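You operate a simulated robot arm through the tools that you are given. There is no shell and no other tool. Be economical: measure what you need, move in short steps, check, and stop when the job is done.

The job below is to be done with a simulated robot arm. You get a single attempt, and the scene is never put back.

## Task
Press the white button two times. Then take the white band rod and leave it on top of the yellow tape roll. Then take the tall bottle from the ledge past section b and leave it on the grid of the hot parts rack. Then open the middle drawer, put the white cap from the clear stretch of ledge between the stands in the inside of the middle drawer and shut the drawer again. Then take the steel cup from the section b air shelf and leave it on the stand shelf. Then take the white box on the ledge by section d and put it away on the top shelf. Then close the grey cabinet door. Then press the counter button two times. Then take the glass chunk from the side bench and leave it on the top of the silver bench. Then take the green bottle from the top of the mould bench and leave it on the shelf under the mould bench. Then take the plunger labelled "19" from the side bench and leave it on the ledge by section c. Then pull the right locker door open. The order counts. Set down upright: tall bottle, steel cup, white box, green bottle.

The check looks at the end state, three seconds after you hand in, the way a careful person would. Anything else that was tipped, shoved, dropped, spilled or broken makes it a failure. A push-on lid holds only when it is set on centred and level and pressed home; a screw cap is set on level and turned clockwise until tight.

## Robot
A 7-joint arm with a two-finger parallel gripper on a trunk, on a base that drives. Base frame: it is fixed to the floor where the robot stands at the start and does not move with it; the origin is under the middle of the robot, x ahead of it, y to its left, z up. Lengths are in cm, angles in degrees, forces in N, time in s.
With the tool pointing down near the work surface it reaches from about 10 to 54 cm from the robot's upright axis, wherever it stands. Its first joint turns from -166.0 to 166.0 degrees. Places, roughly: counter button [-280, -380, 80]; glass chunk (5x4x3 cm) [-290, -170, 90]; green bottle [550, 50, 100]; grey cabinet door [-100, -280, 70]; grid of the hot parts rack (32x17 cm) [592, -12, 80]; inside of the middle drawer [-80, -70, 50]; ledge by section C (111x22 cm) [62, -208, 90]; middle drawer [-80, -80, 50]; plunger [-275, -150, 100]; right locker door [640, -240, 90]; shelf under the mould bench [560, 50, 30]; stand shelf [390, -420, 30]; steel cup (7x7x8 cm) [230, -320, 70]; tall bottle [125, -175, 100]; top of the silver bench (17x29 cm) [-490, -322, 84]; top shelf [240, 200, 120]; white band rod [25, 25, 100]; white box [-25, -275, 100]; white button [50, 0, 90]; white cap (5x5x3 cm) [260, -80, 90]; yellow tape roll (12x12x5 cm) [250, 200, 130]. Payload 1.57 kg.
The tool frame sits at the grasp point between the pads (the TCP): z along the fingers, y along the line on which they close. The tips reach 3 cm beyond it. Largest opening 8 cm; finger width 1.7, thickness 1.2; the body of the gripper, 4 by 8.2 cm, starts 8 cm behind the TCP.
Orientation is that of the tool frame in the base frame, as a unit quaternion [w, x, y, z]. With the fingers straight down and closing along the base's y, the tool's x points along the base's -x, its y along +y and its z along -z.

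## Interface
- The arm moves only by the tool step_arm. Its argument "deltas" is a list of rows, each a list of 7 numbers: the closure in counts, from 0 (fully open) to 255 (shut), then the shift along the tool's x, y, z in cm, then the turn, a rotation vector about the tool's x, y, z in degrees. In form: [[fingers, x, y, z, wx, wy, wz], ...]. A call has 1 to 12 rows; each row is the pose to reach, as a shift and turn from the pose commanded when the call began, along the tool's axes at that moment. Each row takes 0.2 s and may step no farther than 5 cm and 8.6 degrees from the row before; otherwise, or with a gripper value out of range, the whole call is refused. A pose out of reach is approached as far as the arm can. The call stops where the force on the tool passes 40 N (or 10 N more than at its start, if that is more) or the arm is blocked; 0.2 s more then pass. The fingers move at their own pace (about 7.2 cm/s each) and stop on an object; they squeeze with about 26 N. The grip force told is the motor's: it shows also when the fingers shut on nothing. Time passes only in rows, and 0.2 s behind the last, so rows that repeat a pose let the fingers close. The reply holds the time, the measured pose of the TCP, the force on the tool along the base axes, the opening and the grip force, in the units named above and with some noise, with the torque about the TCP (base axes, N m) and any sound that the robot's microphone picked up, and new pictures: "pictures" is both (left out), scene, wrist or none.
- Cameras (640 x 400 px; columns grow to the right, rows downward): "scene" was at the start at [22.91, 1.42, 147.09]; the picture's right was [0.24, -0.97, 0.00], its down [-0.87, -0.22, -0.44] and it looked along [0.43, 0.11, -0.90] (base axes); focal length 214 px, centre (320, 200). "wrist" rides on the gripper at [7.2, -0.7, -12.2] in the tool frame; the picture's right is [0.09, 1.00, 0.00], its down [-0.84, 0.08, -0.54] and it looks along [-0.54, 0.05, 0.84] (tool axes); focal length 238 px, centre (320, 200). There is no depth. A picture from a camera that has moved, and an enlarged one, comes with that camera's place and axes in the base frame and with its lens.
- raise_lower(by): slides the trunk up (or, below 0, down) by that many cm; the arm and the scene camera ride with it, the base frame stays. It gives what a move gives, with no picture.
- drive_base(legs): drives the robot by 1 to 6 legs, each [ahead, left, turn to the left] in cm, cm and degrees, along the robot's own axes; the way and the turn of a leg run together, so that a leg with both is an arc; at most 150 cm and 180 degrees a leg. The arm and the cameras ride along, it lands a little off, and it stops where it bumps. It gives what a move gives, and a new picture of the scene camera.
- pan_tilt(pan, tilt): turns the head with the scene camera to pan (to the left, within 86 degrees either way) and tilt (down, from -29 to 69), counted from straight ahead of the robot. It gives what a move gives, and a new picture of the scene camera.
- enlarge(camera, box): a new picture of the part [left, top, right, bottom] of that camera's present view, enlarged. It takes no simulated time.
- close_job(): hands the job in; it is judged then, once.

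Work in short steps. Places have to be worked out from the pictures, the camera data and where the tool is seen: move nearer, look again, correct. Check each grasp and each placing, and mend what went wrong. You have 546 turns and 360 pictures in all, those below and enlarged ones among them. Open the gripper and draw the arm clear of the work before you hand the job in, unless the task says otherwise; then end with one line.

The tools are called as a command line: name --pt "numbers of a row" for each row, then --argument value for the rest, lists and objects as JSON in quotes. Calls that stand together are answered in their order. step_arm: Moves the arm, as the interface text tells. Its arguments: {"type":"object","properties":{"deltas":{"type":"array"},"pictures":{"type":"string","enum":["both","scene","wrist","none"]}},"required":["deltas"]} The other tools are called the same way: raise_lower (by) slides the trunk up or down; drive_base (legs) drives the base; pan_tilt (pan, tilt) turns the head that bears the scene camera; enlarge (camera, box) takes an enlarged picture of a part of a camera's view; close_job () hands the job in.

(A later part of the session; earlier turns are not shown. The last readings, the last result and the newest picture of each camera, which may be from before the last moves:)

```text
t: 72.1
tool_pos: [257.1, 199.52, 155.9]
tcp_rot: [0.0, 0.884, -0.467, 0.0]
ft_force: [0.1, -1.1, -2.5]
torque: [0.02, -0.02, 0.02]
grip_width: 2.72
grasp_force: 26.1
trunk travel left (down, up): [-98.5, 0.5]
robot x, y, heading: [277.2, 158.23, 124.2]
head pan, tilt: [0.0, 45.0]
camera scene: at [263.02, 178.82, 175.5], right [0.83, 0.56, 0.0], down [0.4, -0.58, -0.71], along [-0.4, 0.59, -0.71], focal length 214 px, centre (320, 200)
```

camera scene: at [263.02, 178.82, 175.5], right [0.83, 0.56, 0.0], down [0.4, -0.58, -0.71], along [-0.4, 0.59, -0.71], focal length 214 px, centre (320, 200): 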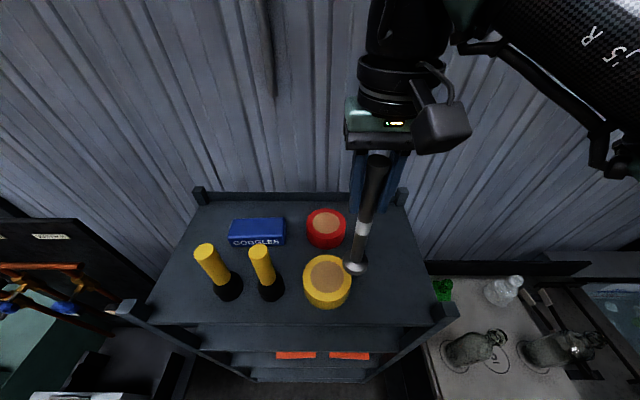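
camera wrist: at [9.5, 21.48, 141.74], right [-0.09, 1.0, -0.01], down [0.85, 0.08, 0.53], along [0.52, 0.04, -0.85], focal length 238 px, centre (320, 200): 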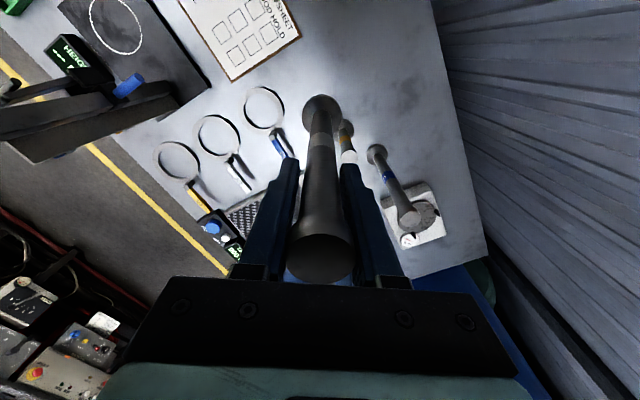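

Roll top centre at (251.1, 199.5, 128). I shift the rod over it and lower to about 1 cm above.

step_arm --pt "255 -1.7 2.5 0 0 0 0" --pt "255 -3.4 5.0 0 0 0 0" --pt "255 -3.4 5.0 3 0 0 0" --pt "255 -3.4 5.0 6 0 0 0"

enlarge --camera "scene" --box '[260, 180, 420, 330]'

```text
t: 73.1
tool_pos: [250.99, 199.67, 149.67]
tcp_rot: [-0.001, 0.884, -0.467, 0.001]
ft_force: [0.0, 0.4, -3.1]
torque: [0.02, -0.01, -0.01]
grip_width: 2.72
grasp_force: 26.2
trunk travel left (down, up): [-98.5, 0.5]
robot x, y, heading: [276.89, 158.06, 124.2]
head pan, tilt: [0.0, 45.0]
camera scene: at [262.94, 178.93, 175.48], right [0.83, 0.56, 0.0], down [0.4, -0.59, -0.71], along [-0.4, 0.59, -0.71], focal length 214 px, centre (320, 200)
camera wrist: at [255.64, 194.14, 161.91], right [-0.77, -0.64, 0.0], down [-0.54, 0.65, 0.54], along [-0.34, 0.42, -0.84], focal length 238 px, centre (320, 200)
```

scene: 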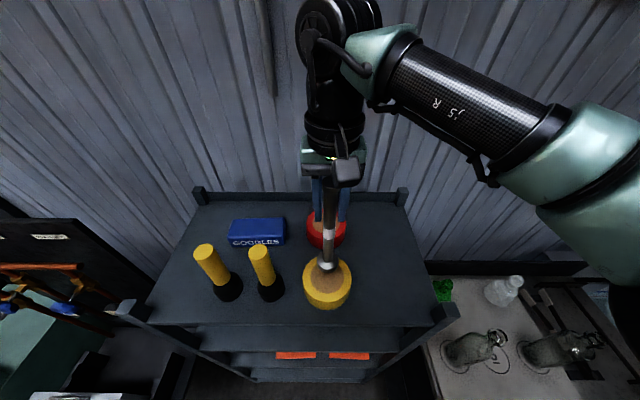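
wrist: 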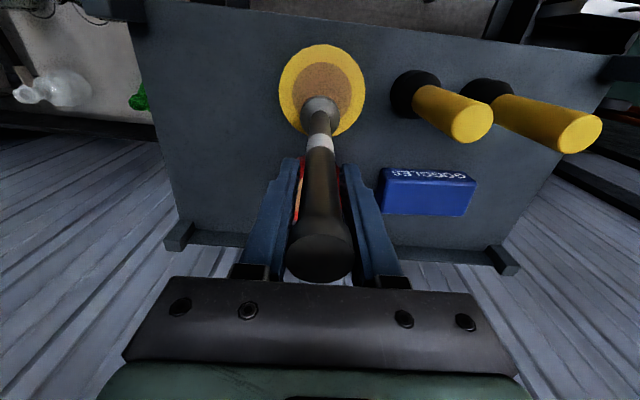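

```text
2.67 times, centred on (340, 255) of scene
camera zoom: at [262.94, 178.93, 175.48], right [0.83, 0.56, 0.0], down [0.4, -0.59, -0.71], along [-0.4, 0.59, -0.71], focal length 572 px, centre (267, 53)
```

zoom: 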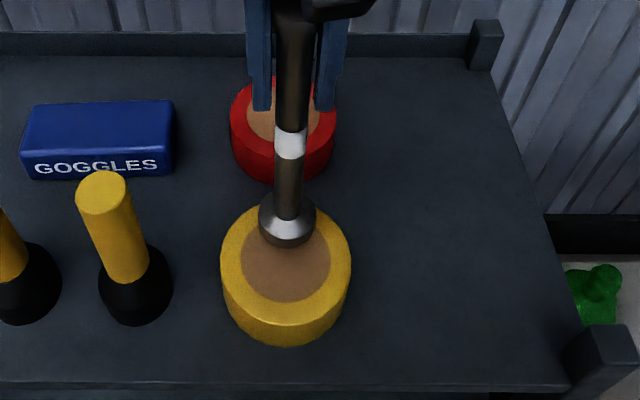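

The foot is ~2.3 cm too far back. I correct toward the robot and look again.

step_arm --pt "255 2.3 0 0 0 0 0" --pt "255 2.3 0 0.5 0 0 0"

enlarge --camera "scene" --box '[260, 180, 420, 330]'

```text
t: 73.7
tool_pos: [252.37, 197.8, 149.18]
tcp_rot: [0.001, 0.884, -0.467, 0.0]
ft_force: [0.2, 0.9, -3.5]
torque: [0.01, 0.0, 0.02]
grip_width: 2.71
grasp_force: 25.7
trunk travel left (down, up): [-98.5, 0.5]
robot x, y, heading: [277.43, 158.12, 123.9]
head pan, tilt: [0.0, 45.0]
camera scene: at [262.89, 178.96, 175.47], right [0.83, 0.56, 0.0], down [0.4, -0.59, -0.71], along [-0.4, 0.58, -0.71], focal length 214 px, centre (320, 200)
camera wrist: at [256.89, 192.25, 161.42], right [-0.77, -0.64, 0.0], down [-0.54, 0.65, 0.54], along [-0.34, 0.42, -0.84], focal length 238 px, centre (320, 200)
```

scene: 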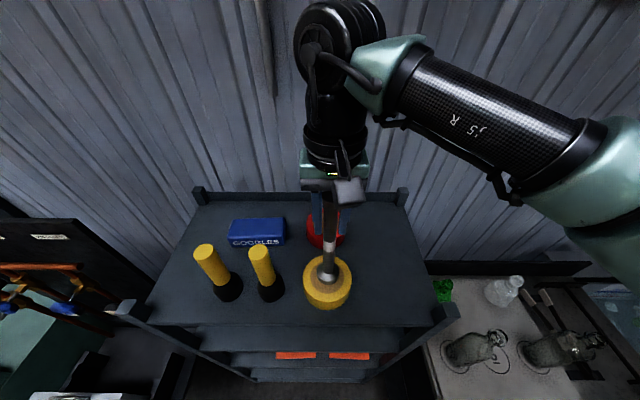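
wrist: 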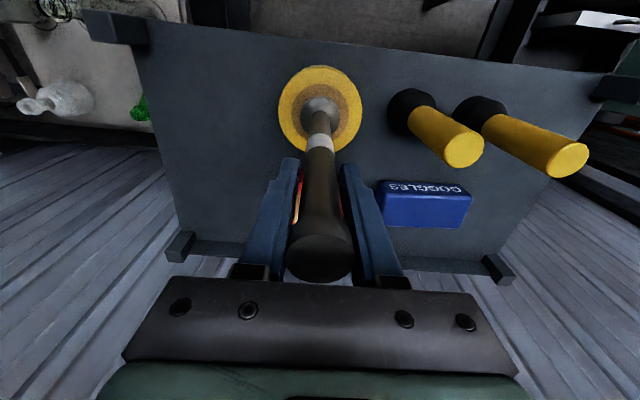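

```text
2.67 times, centred on (340, 255) of scene
camera zoom: at [262.89, 178.96, 175.47], right [0.83, 0.56, 0.0], down [0.4, -0.59, -0.71], along [-0.4, 0.58, -0.71], focal length 572 px, centre (267, 53)
```

zoom: 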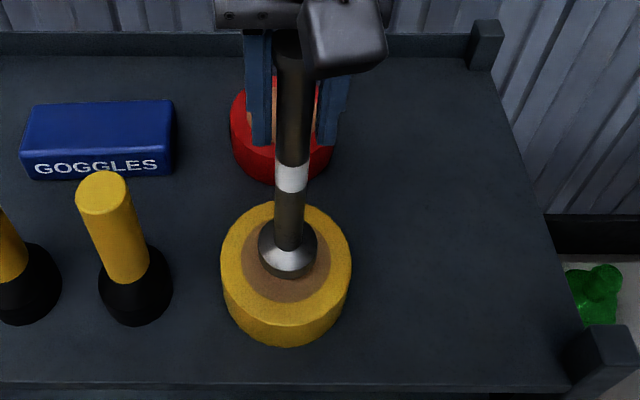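

Well centred now. I lower gently in small steps to contact.

step_arm --pt "255 0.3 0 0.4 0 0 0" --pt "255 0.3 0 0.8 0 0 0" --pictures "none"

step_arm --pt "255 0 0 0.3 0 0 0" --pt "255 0 0 0.6 0 0 0" --pictures "none"

```text
t: 74.3
tool_pos: [252.43, 197.49, 148.37]
tcp_rot: [0.001, 0.884, -0.467, 0.002]
ft_force: [-0.1, 0.1, -3.6]
torque: [-0.01, -0.03, 0.0]
grip_width: 2.71
grasp_force: 25.9
trunk travel left (down, up): [-98.5, 0.5]
robot x, y, heading: [277.21, 157.94, 123.6]
head pan, tilt: [0.0, 45.0]
```

```text
t: 74.9
tool_pos: [252.56, 197.52, 147.74]
tcp_rot: [0.001, 0.884, -0.467, 0.001]
ft_force: [0.0, 0.0, -3.1]
torque: [-0.02, 0.01, -0.01]
grip_width: 2.71
grasp_force: 26.0
trunk travel left (down, up): [-98.5, 0.5]
robot x, y, heading: [277.07, 158.2, 124.1]
head pan, tilt: [0.0, 45.0]
```

No contact yet; continue in small steps.

step_arm --pt "255 0 0 0.3 0 0 0" --pt "255 0 0 0.6 0 0 0" --pictures "scene"

enlarge --camera "scene" --box '[260, 180, 420, 330]'

```text
t: 75.5
tool_pos: [252.54, 197.47, 147.22]
tcp_rot: [0.0, 0.884, -0.467, 0.001]
ft_force: [0.4, 0.2, -3.2]
torque: [-0.02, -0.01, -0.02]
grip_width: 2.69
grasp_force: 25.7
trunk travel left (down, up): [-98.5, 0.5]
robot x, y, heading: [276.95, 158.5, 124.0]
head pan, tilt: [0.0, 45.0]
camera scene: at [262.92, 178.95, 175.47], right [0.83, 0.56, 0.0], down [0.4, -0.59, -0.71], along [-0.4, 0.59, -0.71], focal length 214 px, centre (320, 200)
```

scene: 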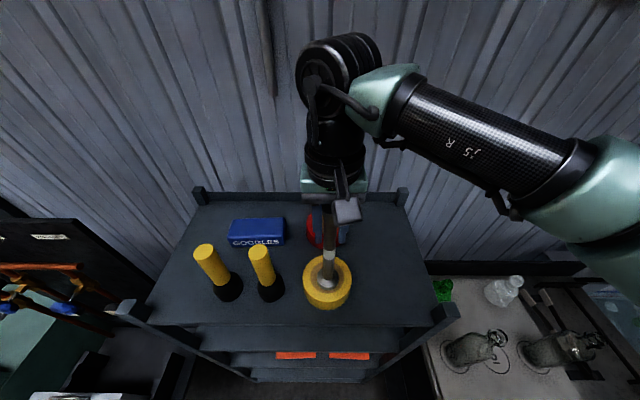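

```text
2.67 times, centred on (340, 255) of scene
camera zoom: at [262.92, 178.95, 175.47], right [0.83, 0.56, 0.0], down [0.4, -0.59, -0.71], along [-0.4, 0.59, -0.71], focal length 572 px, centre (267, 53)
```

zoom: 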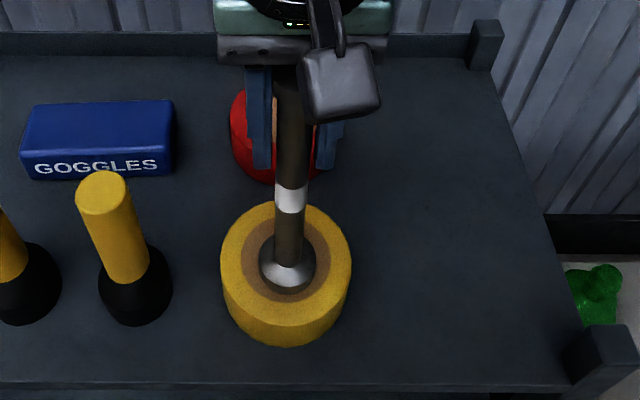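

Well centred; continue down to contact.

step_arm --pt "255 0 0 0.3 0 0 0" --pt "255 0 0 0.5 0 0 0" --pictures "none"

step_arm --pt "255 0 0 0.3 0 0 0" --pt "255 0 0 0.5 0 0 0" --pictures "none"

```text
t: 76.1
tool_pos: [252.53, 197.42, 146.86]
tcp_rot: [0.0, 0.884, -0.467, -0.001]
ft_force: [1.6, 0.1, 10.5]
torque: [-0.29, -0.2, 0.0]
grip_width: 2.68
grasp_force: 26.1
trunk travel left (down, up): [-98.5, 0.5]
robot x, y, heading: [277.16, 158.16, 124.1]
head pan, tilt: [0.0, 45.0]
```

```text
t: 76.7
tool_pos: [252.56, 197.41, 146.34]
tcp_rot: [0.0, 0.884, -0.468, -0.001]
ft_force: [0.1, 0.9, 23.6]
torque: [-0.02, -0.05, -0.1]
grip_width: 2.73
grasp_force: 26.2
trunk travel left (down, up): [-98.5, 0.5]
robot x, y, heading: [277.23, 158.65, 124.3]
head pan, tilt: [0.0, 45.0]
```

Contact made. I relieve the push, release, and rise.

step_arm --pt "255 0 0 -0.3 0 0 0" --pt "200 0 0 -0.3 0 0 0" --pt "100 0 0 -0.3 0 0 0" --pt "0 0 0 -0.3 0 0 0" --pt "0 0 0 -0.3 0 0 0" --pt "0 0 0 -4 0 0 0" --pt "0 0 0 -8 0 0 0" --pt "0 0 0 -11 0 0 0" --pictures "scene"

```text
t: 78.5
tool_pos: [252.41, 197.45, 157.17]
tcp_rot: [0.0, 0.884, -0.467, 0.001]
ft_force: [-0.6, -0.5, 0.5]
torque: [-0.01, 0.0, 0.0]
grip_width: 7.98
grasp_force: 0.1
trunk travel left (down, up): [-98.5, 0.5]
robot x, y, heading: [277.25, 158.39, 124.2]
head pan, tilt: [0.0, 45.0]
camera scene: at [262.94, 178.89, 175.48], right [0.83, 0.56, 0.0], down [0.4, -0.59, -0.71], along [-0.4, 0.59, -0.71], focal length 214 px, centre (320, 200)
```

scene: 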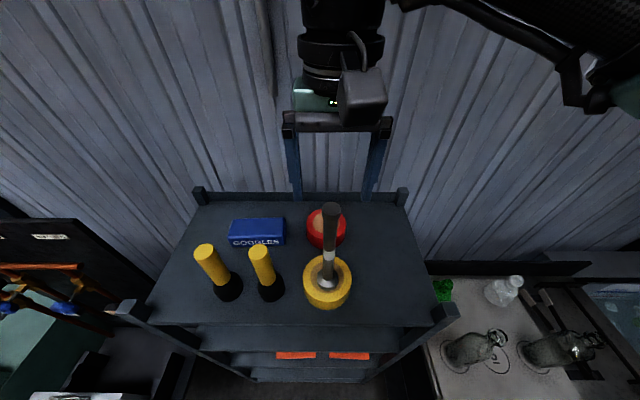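

Rod stands centred on the roll. I rise more, back off, and lower the trunk; next item: the tall bottle on the ledge past section b near (125,-175).

step_arm --pt "0 0 0 -3 0 0 0" --pt "0 0 0 -5 0 0 0" --pictures "none"

drive_base --legs '[[-70, 0, 0]]'

pan_tilt --pan 86 --tilt 20

```text
t: 79.1
tool_pos: [252.46, 197.39, 162.2]
tcp_rot: [0.0, 0.884, -0.467, 0.001]
ft_force: [-0.3, -0.6, 0.4]
torque: [0.03, 0.04, 0.0]
grip_width: 8.01
grasp_force: 0.0
trunk travel left (down, up): [-98.5, 0.5]
robot x, y, heading: [276.91, 158.19, 123.9]
head pan, tilt: [0.0, 45.0]
```

```text
t: 83.0
tool_pos: [291.47, 139.97, 162.23]
tcp_rot: [0.0, 0.883, -0.468, 0.001]
ft_force: [0.6, -0.8, 0.0]
torque: [0.03, -0.01, 0.01]
grip_width: 8.0
grasp_force: 0.1
trunk travel left (down, up): [-98.5, 0.5]
robot x, y, heading: [316.05, 100.52, 123.8]
head pan, tilt: [0.0, 45.0]
camera scene: at [301.89, 121.41, 175.47], right [0.83, 0.56, 0.0], down [0.39, -0.59, -0.71], along [-0.39, 0.59, -0.71], focal length 214 px, centre (320, 200)
```

scene: 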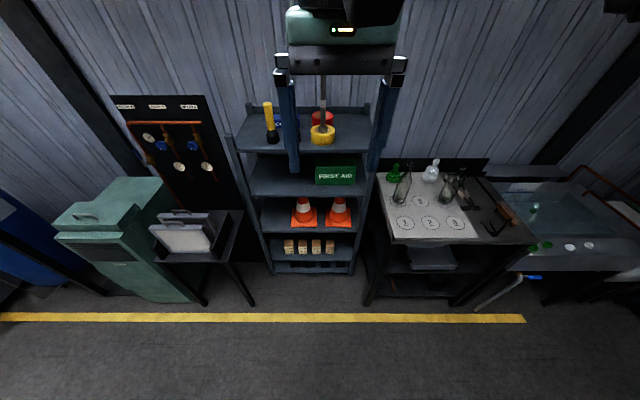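

```text
t: 84.6
tool_pos: [291.61, 139.85, 162.14]
tcp_rot: [0.0, 0.883, -0.469, 0.001]
ft_force: [0.9, 1.0, -0.6]
torque: [0.0, 0.0, 0.03]
grip_width: 8.01
grasp_force: 0.0
trunk travel left (down, up): [-98.5, 0.5]
robot x, y, heading: [315.89, 100.6, 123.9]
head pan, tilt: [85.9, 20.0]
camera scene: at [298.38, 109.97, 179.35], right [-0.5, 0.87, 0.0], down [0.3, 0.17, -0.94], along [-0.82, -0.47, -0.34], focal length 214 px, centre (320, 200)
```

scene: 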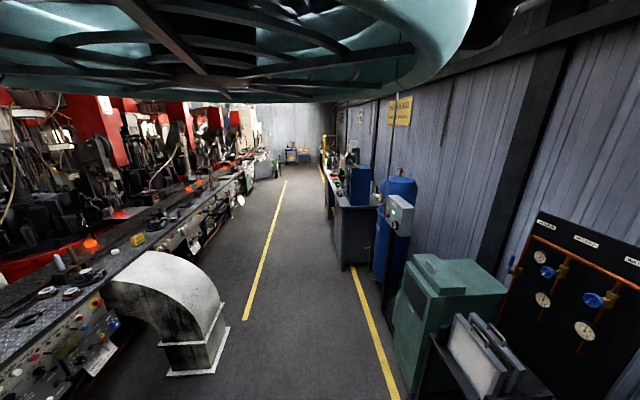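

I head down the aisle to stand facing the ledge near the tall bottle.

pan_tilt --pan 0 --tilt 35

drive_base --legs '[[0, 0, 90], [150, 12, 0], [150, 12, 0], [10, 0, 0], [0, 0, 90]]'

```text
t: 86.2
tool_pos: [291.54, 139.84, 162.19]
tcp_rot: [0.001, 0.884, -0.468, 0.001]
ft_force: [0.5, 0.2, -0.8]
torque: [-0.04, 0.01, 0.0]
grip_width: 8.0
grasp_force: 0.1
trunk travel left (down, up): [-98.5, 0.5]
robot x, y, heading: [315.85, 100.46, 124.0]
head pan, tilt: [0.0, 35.0]
camera scene: at [301.55, 121.89, 176.97], right [0.83, 0.56, 0.0], down [0.32, -0.48, -0.82], along [-0.46, 0.68, -0.57], focal length 214 px, centre (320, 200)
```

scene: 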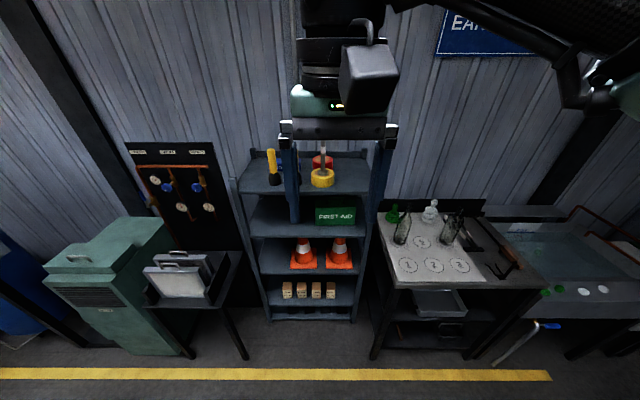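

```text
refused: leg 2 is longer than a leg can be; nothing moved
```

drive_base --legs '[[0, 0, 90], [140, 12, 0], [140, 12, 0], [30, 0, 0], [0, 0, 90]]'

```text
t: 109.0
tool_pos: [96.23, -128.98, 162.3]
tcp_rot: [0.0, 0.473, 0.881, 0.0]
ft_force: [0.7, 0.1, 0.5]
torque: [0.04, -0.01, 0.01]
grip_width: 8.0
grasp_force: 0.0
trunk travel left (down, up): [-98.5, 0.5]
robot x, y, heading: [72.24, -89.64, -56.4]
head pan, tilt: [0.0, 35.0]
camera scene: at [86.08, -111.05, 176.97], right [-0.83, -0.55, 0.0], down [-0.32, 0.48, -0.82], along [0.45, -0.68, -0.57], focal length 214 px, centre (320, 200)
```

scene: 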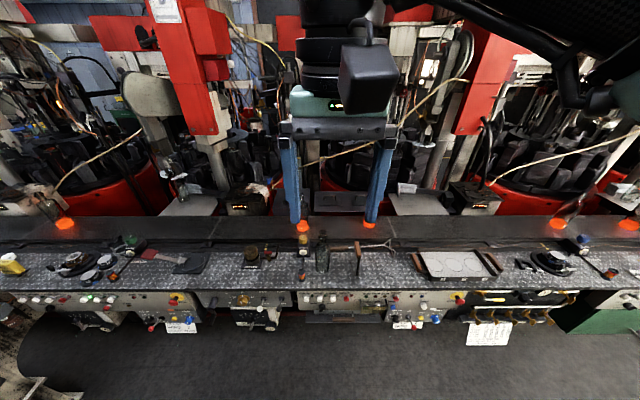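

I enlarge the ledge to identify the objects.

enlarge --camera "scene" --box '[0, 190, 320, 340]'

enlarge --camera "scene" --box '[320, 190, 640, 340]'

```text
2.00 times, centred on (160, 265) of scene
camera zoom: at [86.08, -111.05, 176.97], right [-0.83, -0.55, 0.0], down [-0.32, 0.48, -0.82], along [0.45, -0.68, -0.57], focal length 429 px, centre (640, 70)
```

zoom: 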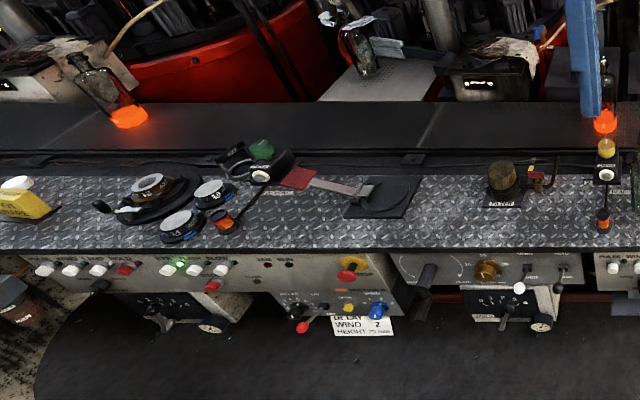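

```text
2.00 times, centred on (480, 265) of scene
camera zoom: at [86.08, -111.05, 176.97], right [-0.83, -0.55, 0.0], down [-0.32, 0.48, -0.82], along [0.45, -0.68, -0.57], focal length 429 px, centre (0, 70)
```

zoom: 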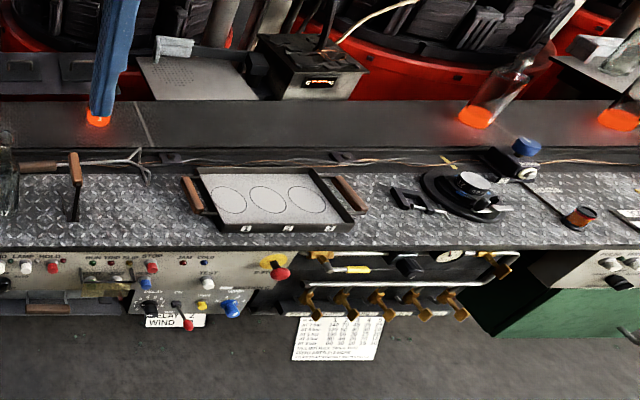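

I zoom tighter around (320,250).

enlarge --camera "scene" --box '[270, 200, 400, 320]'

pan_tilt --pan 25 --tilt 40

```text
3.33 times, centred on (335, 260) of scene
camera zoom: at [86.08, -111.05, 176.97], right [-0.83, -0.55, 0.0], down [-0.32, 0.48, -0.82], along [0.45, -0.68, -0.57], focal length 715 px, centre (270, 0)
```

zoom: 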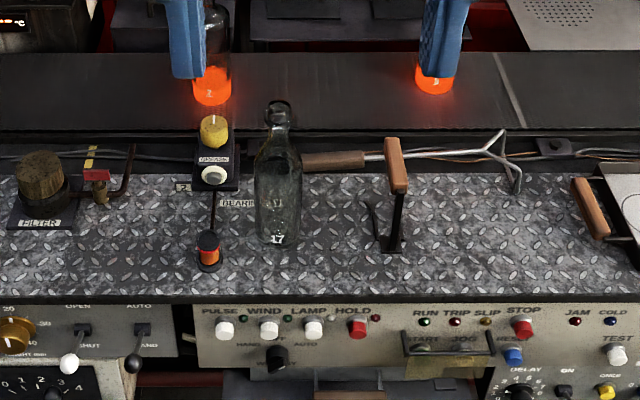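

```text
t: 109.9
tool_pos: [96.25, -129.07, 162.11]
tcp_rot: [-0.001, 0.471, 0.882, 0.0]
ft_force: [-1.2, -0.6, 0.9]
torque: [0.01, 0.03, -0.02]
grip_width: 7.97
grasp_force: 0.1
trunk travel left (down, up): [-98.5, 0.5]
robot x, y, heading: [71.63, -89.68, -56.6]
head pan, tilt: [25.0, 40.0]
camera scene: at [88.47, -108.15, 176.21], right [-0.52, -0.85, 0.0], down [-0.55, 0.34, -0.77], along [0.65, -0.4, -0.64], focal length 214 px, centre (320, 200)
```

scene: 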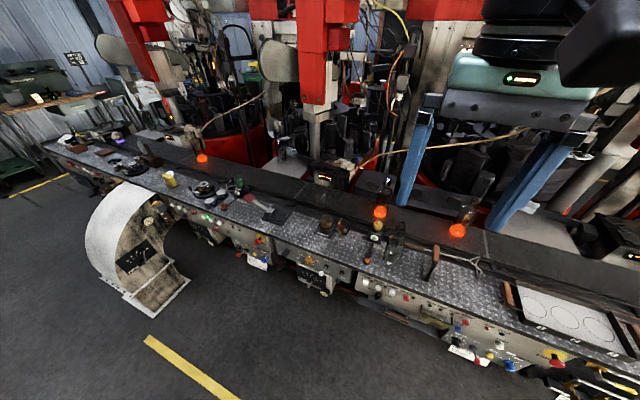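

The clear bottle marked 17 is the tall bottle, straight ahead about 92 cm. I drive 42 cm forward and look down.

pan_tilt --pan 0 --tilt 50

drive_base --legs '[[42, 0, 0]]'

enlarge --camera "scene" --box '[240, 200, 400, 360]'

```text
t: 110.8
tool_pos: [96.13, -128.92, 162.21]
tcp_rot: [-0.001, 0.472, 0.882, 0.0]
ft_force: [0.1, 0.1, -0.3]
torque: [-0.01, -0.02, 0.0]
grip_width: 8.01
grasp_force: 0.1
trunk travel left (down, up): [-98.5, 0.5]
robot x, y, heading: [71.7, -89.63, -56.5]
head pan, tilt: [0.0, 50.0]
camera scene: at [85.49, -110.11, 174.8], right [-0.83, -0.55, 0.0], down [-0.42, 0.64, -0.64], along [0.36, -0.54, -0.77], focal length 214 px, centre (320, 200)
```

scene: 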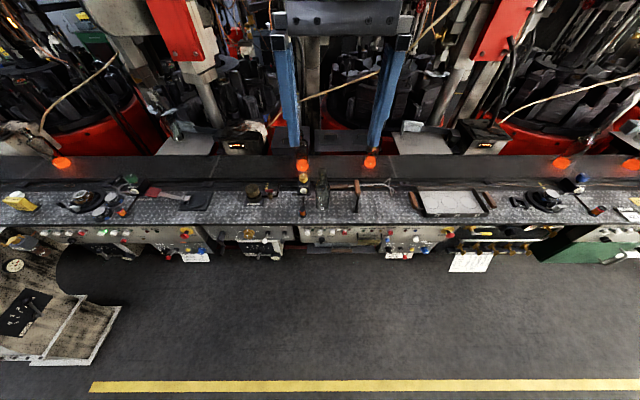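

```text
t: 113.3
tool_pos: [119.26, -163.69, 162.19]
tcp_rot: [0.0, 0.471, 0.882, 0.0]
ft_force: [-0.3, 0.6, -0.5]
torque: [0.02, -0.01, 0.03]
grip_width: 8.0
grasp_force: 0.0
trunk travel left (down, up): [-98.5, 0.5]
robot x, y, heading: [94.91, -123.86, -56.5]
head pan, tilt: [0.0, 50.0]
camera scene: at [108.55, -144.79, 174.82], right [-0.83, -0.55, 0.0], down [-0.42, 0.64, -0.64], along [0.36, -0.54, -0.77], focal length 214 px, centre (320, 200)
```

scene: 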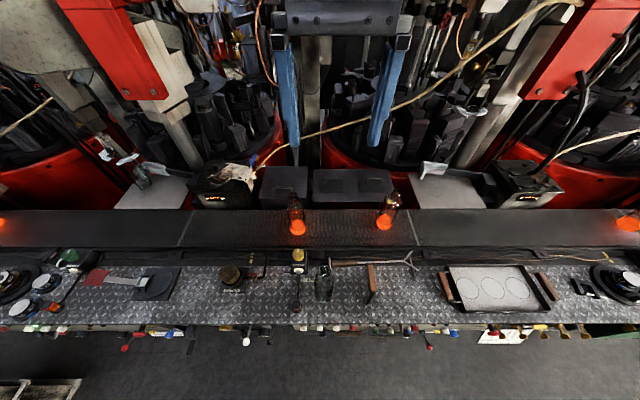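

```text
2.50 times, centred on (320, 280) of scene
camera zoom: at [108.55, -144.79, 174.82], right [-0.83, -0.55, 0.0], down [-0.42, 0.64, -0.64], along [0.36, -0.54, -0.77], focal length 536 px, centre (320, 0)
```

zoom: 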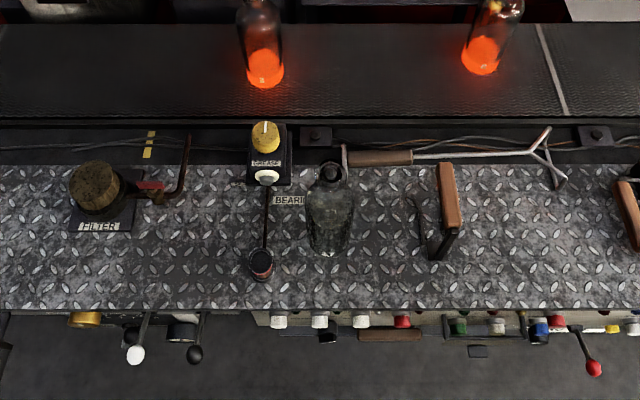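

Bottle at (121, −165.3), top at z≈116.5. I centre over it, then lower the trunk 36 cm.

step_arm --pt "0 -2.3 0.5 0 0 0 0" --pt "0 -2.3 0.5 0 0 0 0" --pictures "none"

raise_lower --by -36

step_arm --pt "0 0 0 0 0 0 0"

```text
t: 114.0
tool_pos: [121.01, -165.47, 162.28]
tcp_rot: [-0.001, 0.471, 0.882, 0.0]
ft_force: [-0.5, -0.6, 0.4]
torque: [0.0, 0.0, -0.04]
grip_width: 8.02
grasp_force: 0.0
trunk travel left (down, up): [-98.5, 0.5]
robot x, y, heading: [94.91, -124.47, -56.2]
head pan, tilt: [0.0, 50.0]
```

```text
t: 117.5
tool_pos: [121.14, -165.37, 126.29]
tcp_rot: [0.0, 0.472, 0.882, -0.001]
ft_force: [0.0, 0.5, 0.0]
torque: [-0.02, 0.03, 0.03]
grip_width: 8.02
grasp_force: 0.1
trunk travel left (down, up): [-62.5, 36.5]
robot x, y, heading: [94.99, -124.17, -56.1]
head pan, tilt: [0.0, 50.0]
```

```text
t: 117.8
tool_pos: [121.03, -165.45, 126.31]
tcp_rot: [0.0, 0.471, 0.882, 0.0]
ft_force: [-0.4, 0.1, -0.5]
torque: [-0.01, 0.03, -0.01]
grip_width: 8.02
grasp_force: 0.1
trunk travel left (down, up): [-62.5, 36.5]
robot x, y, heading: [94.77, -124.25, -56.4]
head pan, tilt: [0.0, 50.0]
camera scene: at [108.62, -144.9, 138.79], right [-0.83, -0.55, 0.0], down [-0.42, 0.64, -0.64], along [0.36, -0.54, -0.77], focal length 214 px, centre (320, 200)
camera wrist: at [116.57, -159.77, 138.46], right [0.78, 0.63, 0.0], down [0.53, -0.65, 0.54], along [0.34, -0.42, -0.84], focal length 238 px, centre (320, 200)
```

scene: 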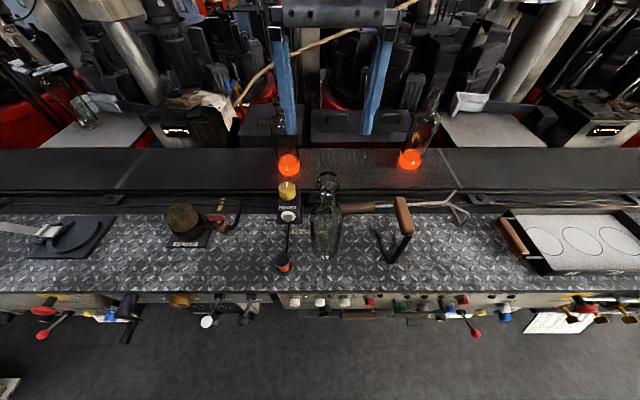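
wrist: 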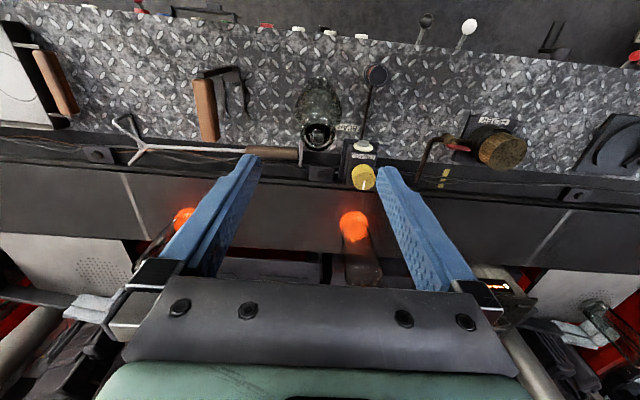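

Mouth triangulates right under the tool. I descend to the neck and close.

step_arm --pt "0 0 0 4 0 0 0" --pt "0 0 0 8 0 0 0" --pt "0 0 0 12 0 0 0" --pt "0 0 0 12.8 0 0 0"

```text
t: 118.8
tool_pos: [121.0, -165.4, 113.58]
tcp_rot: [0.0, 0.471, 0.882, -0.001]
ft_force: [0.1, 0.2, -0.4]
torque: [-0.01, -0.03, 0.0]
grip_width: 7.99
grasp_force: 0.0
trunk travel left (down, up): [-62.5, 36.5]
robot x, y, heading: [94.96, -124.45, -56.6]
head pan, tilt: [0.0, 50.0]
camera scene: at [108.62, -144.89, 138.8], right [-0.83, -0.55, 0.0], down [-0.42, 0.64, -0.64], along [0.36, -0.54, -0.77], focal length 214 px, centre (320, 200)
camera wrist: at [116.55, -159.71, 125.7], right [0.78, 0.63, 0.0], down [0.53, -0.65, 0.54], along [0.34, -0.42, -0.84], focal length 238 px, centre (320, 200)
```

scene: 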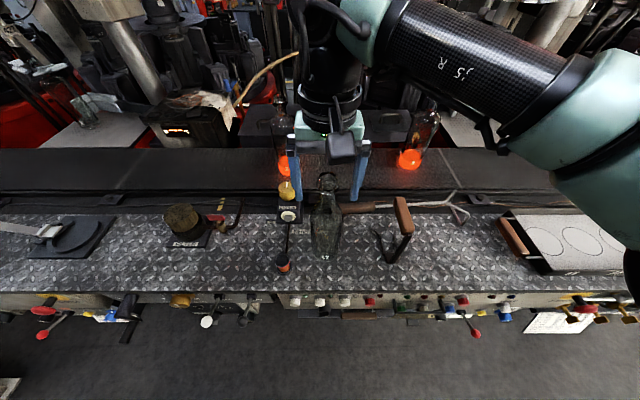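
wrist: 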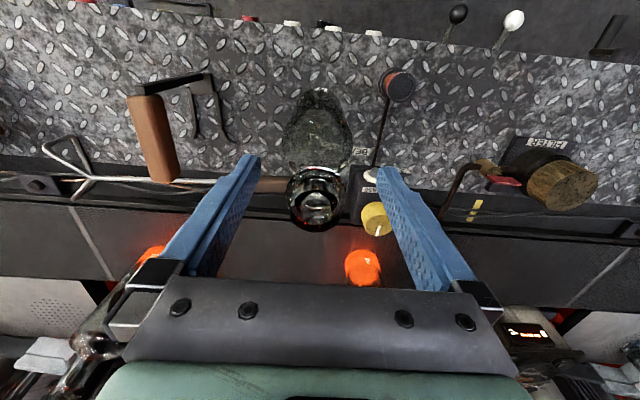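

The mouth is centred between the fingers, top ≈115. I go 1.3 cm lower and close on the neck.

step_arm --pt "0 0 0 1.3 0 0 0" --pt "120 0 0 1.3 0 0 0" --pt "255 0 0 1.3 0 0 0" --pt "255 0 0 1.3 0 0 0" --pt "255 0 0 1.3 0 0 0" --pt "255 0 0 1.3 0 0 0"

```text
t: 120.2
tool_pos: [121.09, -165.42, 112.3]
tcp_rot: [-0.001, 0.471, 0.882, 0.001]
ft_force: [0.6, 0.1, 0.9]
torque: [0.1, 0.01, 0.02]
grip_width: 3.72
grasp_force: 26.0
trunk travel left (down, up): [-62.5, 36.5]
robot x, y, heading: [95.18, -124.25, -56.3]
head pan, tilt: [0.0, 50.0]
camera scene: at [108.63, -144.91, 138.79], right [-0.83, -0.55, 0.0], down [-0.42, 0.64, -0.64], along [0.36, -0.54, -0.77], focal length 214 px, centre (320, 200)
camera wrist: at [116.54, -159.73, 124.39], right [0.78, 0.63, 0.0], down [0.53, -0.65, 0.54], along [0.34, -0.42, -0.84], focal length 238 px, centre (320, 200)
```

scene: 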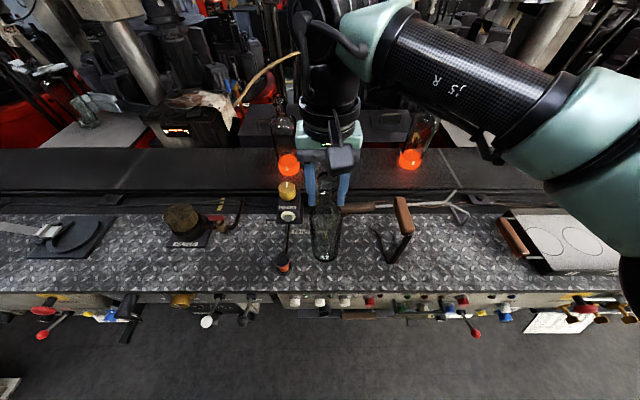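
wrist: 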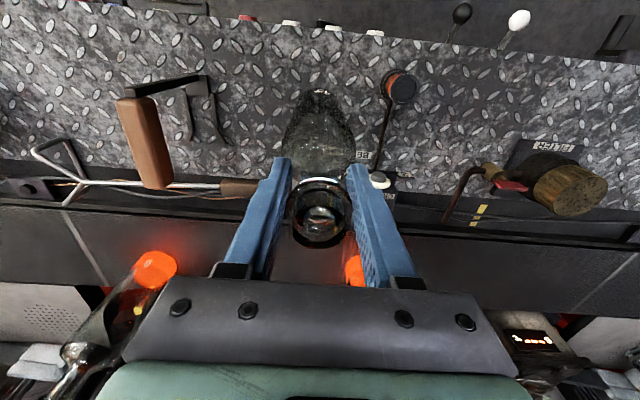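

Gripped at 3.7 cm. I lift with the arm a little, then the trunk.

step_arm --pt "255 0 0 -1.5 0 0 0" --pt "255 0 0 -4 0 0 0" --pt "255 0 0 -8 0 0 0" --pt "255 0 0 -12 0 0 0" --pictures "scene"

```text
t: 121.2
tool_pos: [120.99, -165.44, 124.09]
tcp_rot: [-0.002, 0.471, 0.882, 0.0]
ft_force: [0.2, 0.2, -4.3]
torque: [0.05, -0.01, -0.04]
grip_width: 3.77
grasp_force: 26.2
trunk travel left (down, up): [-62.5, 36.5]
robot x, y, heading: [95.09, -124.32, -56.6]
head pan, tilt: [0.0, 50.0]
camera scene: at [108.64, -144.9, 138.79], right [-0.83, -0.55, 0.0], down [-0.42, 0.64, -0.64], along [0.36, -0.54, -0.77], focal length 214 px, centre (320, 200)
```

scene: 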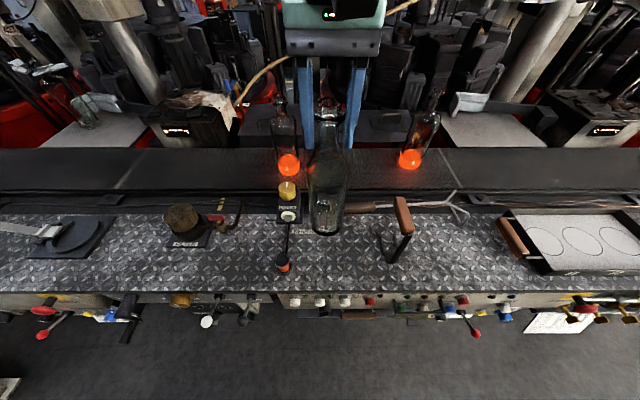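

Held securely (4.3 N). I raise the trunk, back away, turn up the aisle and drive toward the mould bench / hot parts rack end.

raise_lower --by 20

drive_base --legs '[[-58, 0, 0], [0, 0, 90], [130, 0, 0], [130, 0, 0]]'

```text
t: 123.4
tool_pos: [121.07, -165.38, 144.11]
tcp_rot: [-0.001, 0.471, 0.882, 0.0]
ft_force: [-0.2, 0.0, -4.2]
torque: [0.01, 0.02, 0.02]
grip_width: 3.74
grasp_force: 25.9
trunk travel left (down, up): [-82.5, 16.5]
robot x, y, heading: [95.27, -124.1, -56.5]
head pan, tilt: [0.0, 50.0]
```

```text
t: 142.8
tool_pos: [321.11, 94.13, 144.25]
tcp_rot: [0.0, -0.289, 0.957, 0.001]
ft_force: [0.1, -0.4, -4.8]
torque: [0.0, 0.01, 0.01]
grip_width: 3.73
grasp_force: 25.6
trunk travel left (down, up): [-82.5, 16.5]
robot x, y, heading: [279.88, 68.39, 33.3]
head pan, tilt: [0.0, 50.0]
camera scene: at [300.47, 81.87, 158.79], right [0.55, -0.83, 0.0], down [-0.64, -0.42, -0.64], along [0.54, 0.35, -0.77], focal length 214 px, centre (320, 200)
```

scene: 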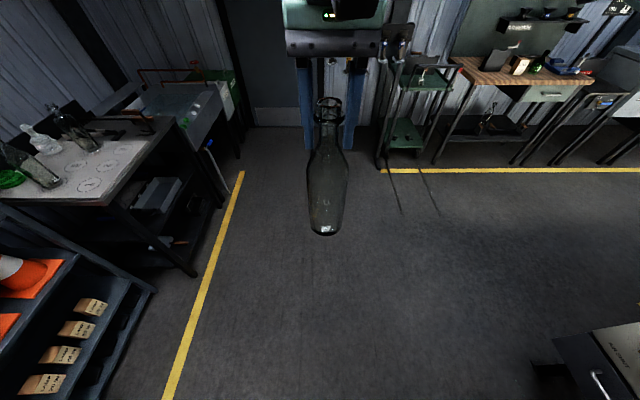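

I look to the front-right to find the hot parts rack.

pan_tilt --pan -40 --tilt 22

enlarge --camera "scene" --box '[100, 80, 500, 330]'

```text
t: 143.9
tool_pos: [321.06, 94.15, 144.08]
tcp_rot: [0.0, -0.29, 0.957, 0.0]
ft_force: [0.2, -0.6, -4.4]
torque: [-0.02, 0.03, -0.02]
grip_width: 3.74
grasp_force: 26.0
trunk travel left (down, up): [-82.5, 16.5]
robot x, y, heading: [280.37, 68.56, 33.4]
head pan, tilt: [-40.0, 22.0]
camera scene: at [303.28, 76.59, 163.01], right [-0.11, -0.99, 0.0], down [-0.37, 0.04, -0.93], along [0.92, -0.11, -0.38], focal length 214 px, centre (320, 200)
```

scene: 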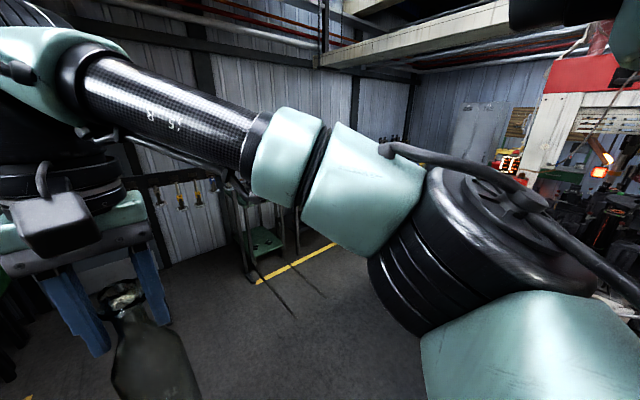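

```text
1.60 times, centred on (300, 205) of scene
camera zoom: at [303.28, 76.59, 163.01], right [-0.11, -0.99, 0.0], down [-0.37, 0.04, -0.93], along [0.92, -0.11, -0.38], focal length 343 px, centre (352, 192)
```

zoom: 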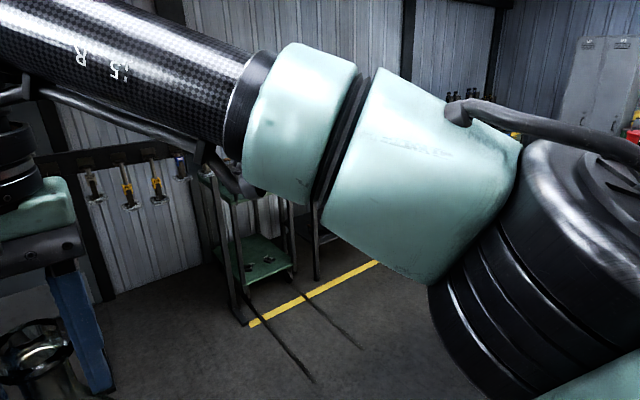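

The arm blocks that side. I drive ahead 120 cm and turn right 55° to look.

pan_tilt --pan 20 --tilt 25

drive_base --legs '[[110, 0, 0], [0, 0, -60]]'

```text
t: 145.2
tool_pos: [321.11, 94.16, 144.2]
tcp_rot: [-0.001, -0.289, 0.957, -0.001]
ft_force: [-1.0, -0.8, -4.0]
torque: [-0.01, 0.01, 0.02]
grip_width: 3.73
grasp_force: 26.1
trunk travel left (down, up): [-82.5, 16.5]
robot x, y, heading: [280.04, 68.08, 33.3]
head pan, tilt: [20.0, 25.0]
camera scene: at [299.55, 85.03, 162.53], right [0.8, -0.6, 0.0], down [-0.25, -0.34, -0.91], along [0.54, 0.73, -0.42], focal length 214 px, centre (320, 200)
```

scene: 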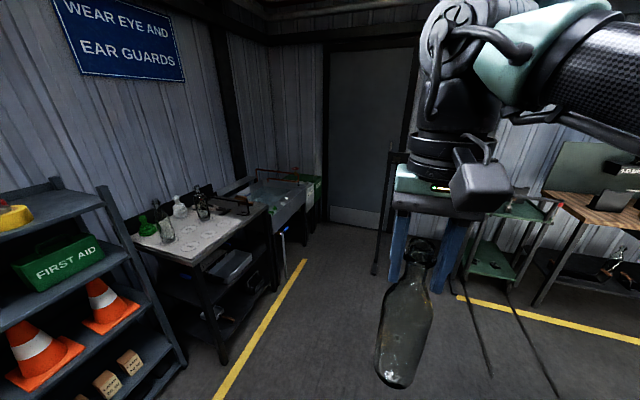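

```text
t: 153.4
tool_pos: [414.25, 107.45, 144.17]
tcp_rot: [-0.001, 0.217, 0.976, 0.0]
ft_force: [-0.2, 0.2, -4.4]
torque: [0.03, 0.0, -0.03]
grip_width: 3.7
grasp_force: 26.1
trunk travel left (down, up): [-82.5, 16.5]
robot x, y, heading: [370.71, 129.09, -25.6]
head pan, tilt: [20.0, 25.0]
camera scene: at [395.17, 121.0, 162.53], right [-0.09, -1.0, 0.0], down [-0.42, 0.04, -0.91], along [0.9, -0.08, -0.42], focal length 214 px, centre (320, 200)
```

scene: 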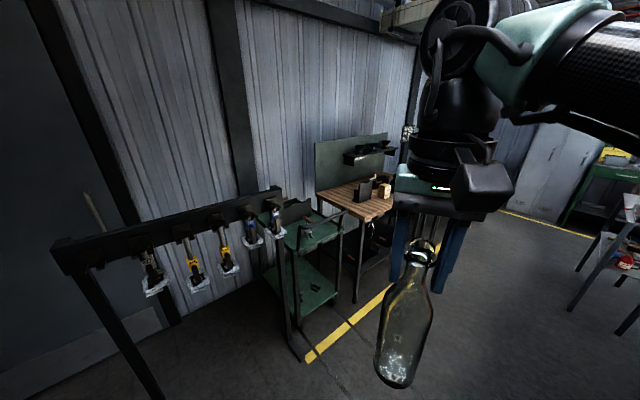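

I drive diagonally toward the rack's standing point and face the end wall.

drive_base --legs '[[0, 0, -17], [135, 0, 0], [0, 0, 60]]'

```text
t: 163.8
tool_pos: [517.08, 52.04, 144.2]
tcp_rot: [-0.001, -0.154, 0.988, -0.001]
ft_force: [-0.3, -0.3, -3.4]
torque: [0.0, 0.03, 0.01]
grip_width: 3.73
grasp_force: 25.7
trunk travel left (down, up): [-82.5, 16.5]
robot x, y, heading: [470.52, 37.88, 17.7]
head pan, tilt: [20.0, 25.0]
camera scene: at [493.78, 49.1, 162.53], right [0.61, -0.79, 0.0], down [-0.34, -0.26, -0.91], along [0.72, 0.55, -0.42], focal length 214 px, centre (320, 200)
```

scene: 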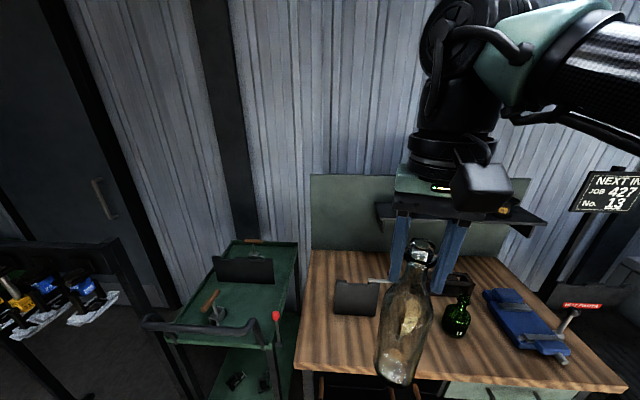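

The mould bench is ahead; the hot-parts label is to the right. I sidestep right and turn to face the wall squarely.

drive_base --legs '[[0, -70, 0], [0, 0, 12]]'

pan_tilt --pan 10 --tilt 45

```text
t: 168.4
tool_pos: [534.16, -4.66, 144.07]
tcp_rot: [-0.001, -0.257, 0.967, 0.0]
ft_force: [0.5, 0.0, -3.5]
torque: [-0.03, 0.0, 0.01]
grip_width: 3.74
grasp_force: 25.7
trunk travel left (down, up): [-82.5, 16.5]
robot x, y, heading: [491.5, -27.66, 29.5]
head pan, tilt: [20.0, 25.0]
camera scene: at [511.99, -12.41, 162.53], right [0.76, -0.65, 0.0], down [-0.27, -0.32, -0.91], along [0.59, 0.69, -0.42], focal length 214 px, centre (320, 200)
```

scene: 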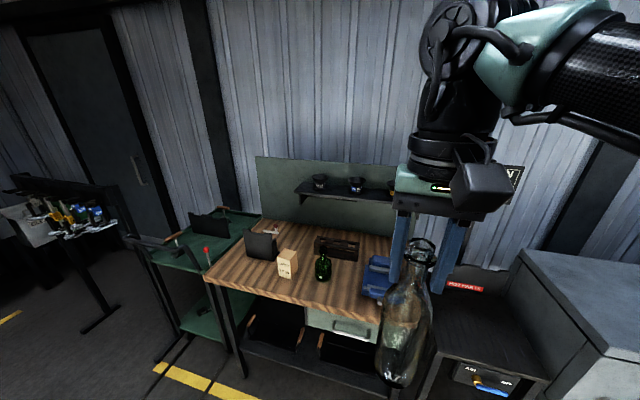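

```text
t: 169.2
tool_pos: [534.07, -4.86, 144.14]
tcp_rot: [-0.001, -0.256, 0.967, -0.001]
ft_force: [-0.3, -1.5, -4.1]
torque: [0.01, 0.01, 0.0]
grip_width: 3.75
grasp_force: 26.1
trunk travel left (down, up): [-82.5, 16.5]
robot x, y, heading: [491.68, -28.01, 29.3]
head pan, tilt: [10.0, 45.0]
camera scene: at [512.27, -14.23, 159.48], right [0.64, -0.77, 0.0], down [-0.55, -0.45, -0.71], along [0.55, 0.45, -0.71], focal length 214 px, centre (320, 200)
```

scene: 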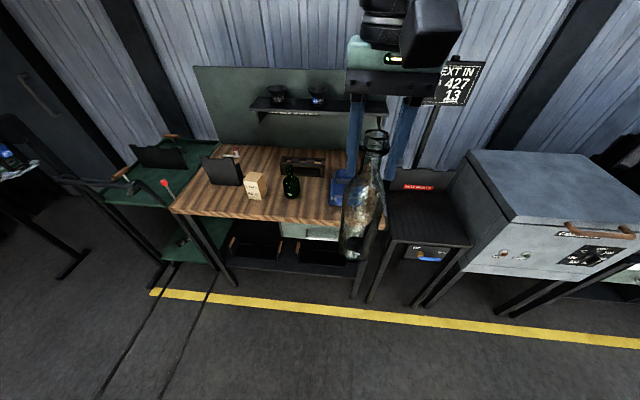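

I enlarge the hot parts rack.

enlarge --camera "scene" --box '[330, 130, 530, 310]'

```text
2.22 times, centred on (430, 220) of scene
camera zoom: at [512.27, -14.23, 159.48], right [0.64, -0.77, 0.0], down [-0.55, -0.45, -0.71], along [0.55, 0.45, -0.71], focal length 477 px, centre (76, 156)
```

zoom: 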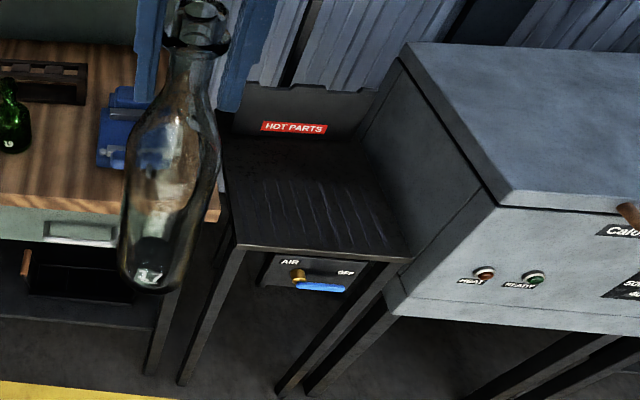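

Grid centre ≈(592,−12). I sidestep right 35 cm, go forward 30 cm and re-check.

drive_base --legs '[[0, -35, 0], [30, 0, 0]]'

```text
t: 173.1
tool_pos: [577.5, -20.83, 144.27]
tcp_rot: [0.0, -0.256, 0.967, -0.001]
ft_force: [0.0, -0.9, -4.0]
torque: [0.01, 0.01, 0.0]
grip_width: 3.71
grasp_force: 26.2
trunk travel left (down, up): [-82.5, 16.5]
robot x, y, heading: [534.35, -43.86, 29.2]
head pan, tilt: [10.0, 45.0]
camera scene: at [555.57, -30.28, 159.48], right [0.64, -0.77, 0.0], down [-0.55, -0.45, -0.71], along [0.55, 0.45, -0.71], focal length 214 px, centre (320, 200)
```

scene: 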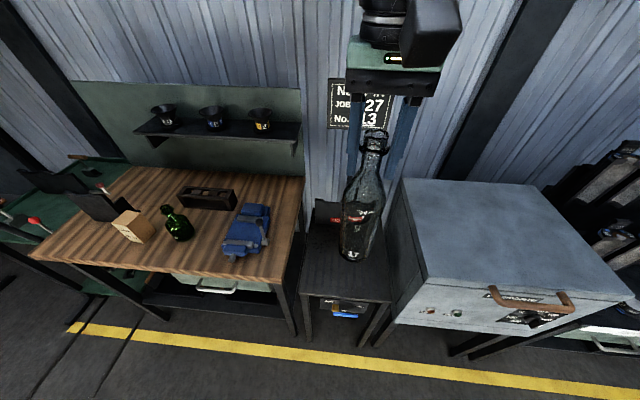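

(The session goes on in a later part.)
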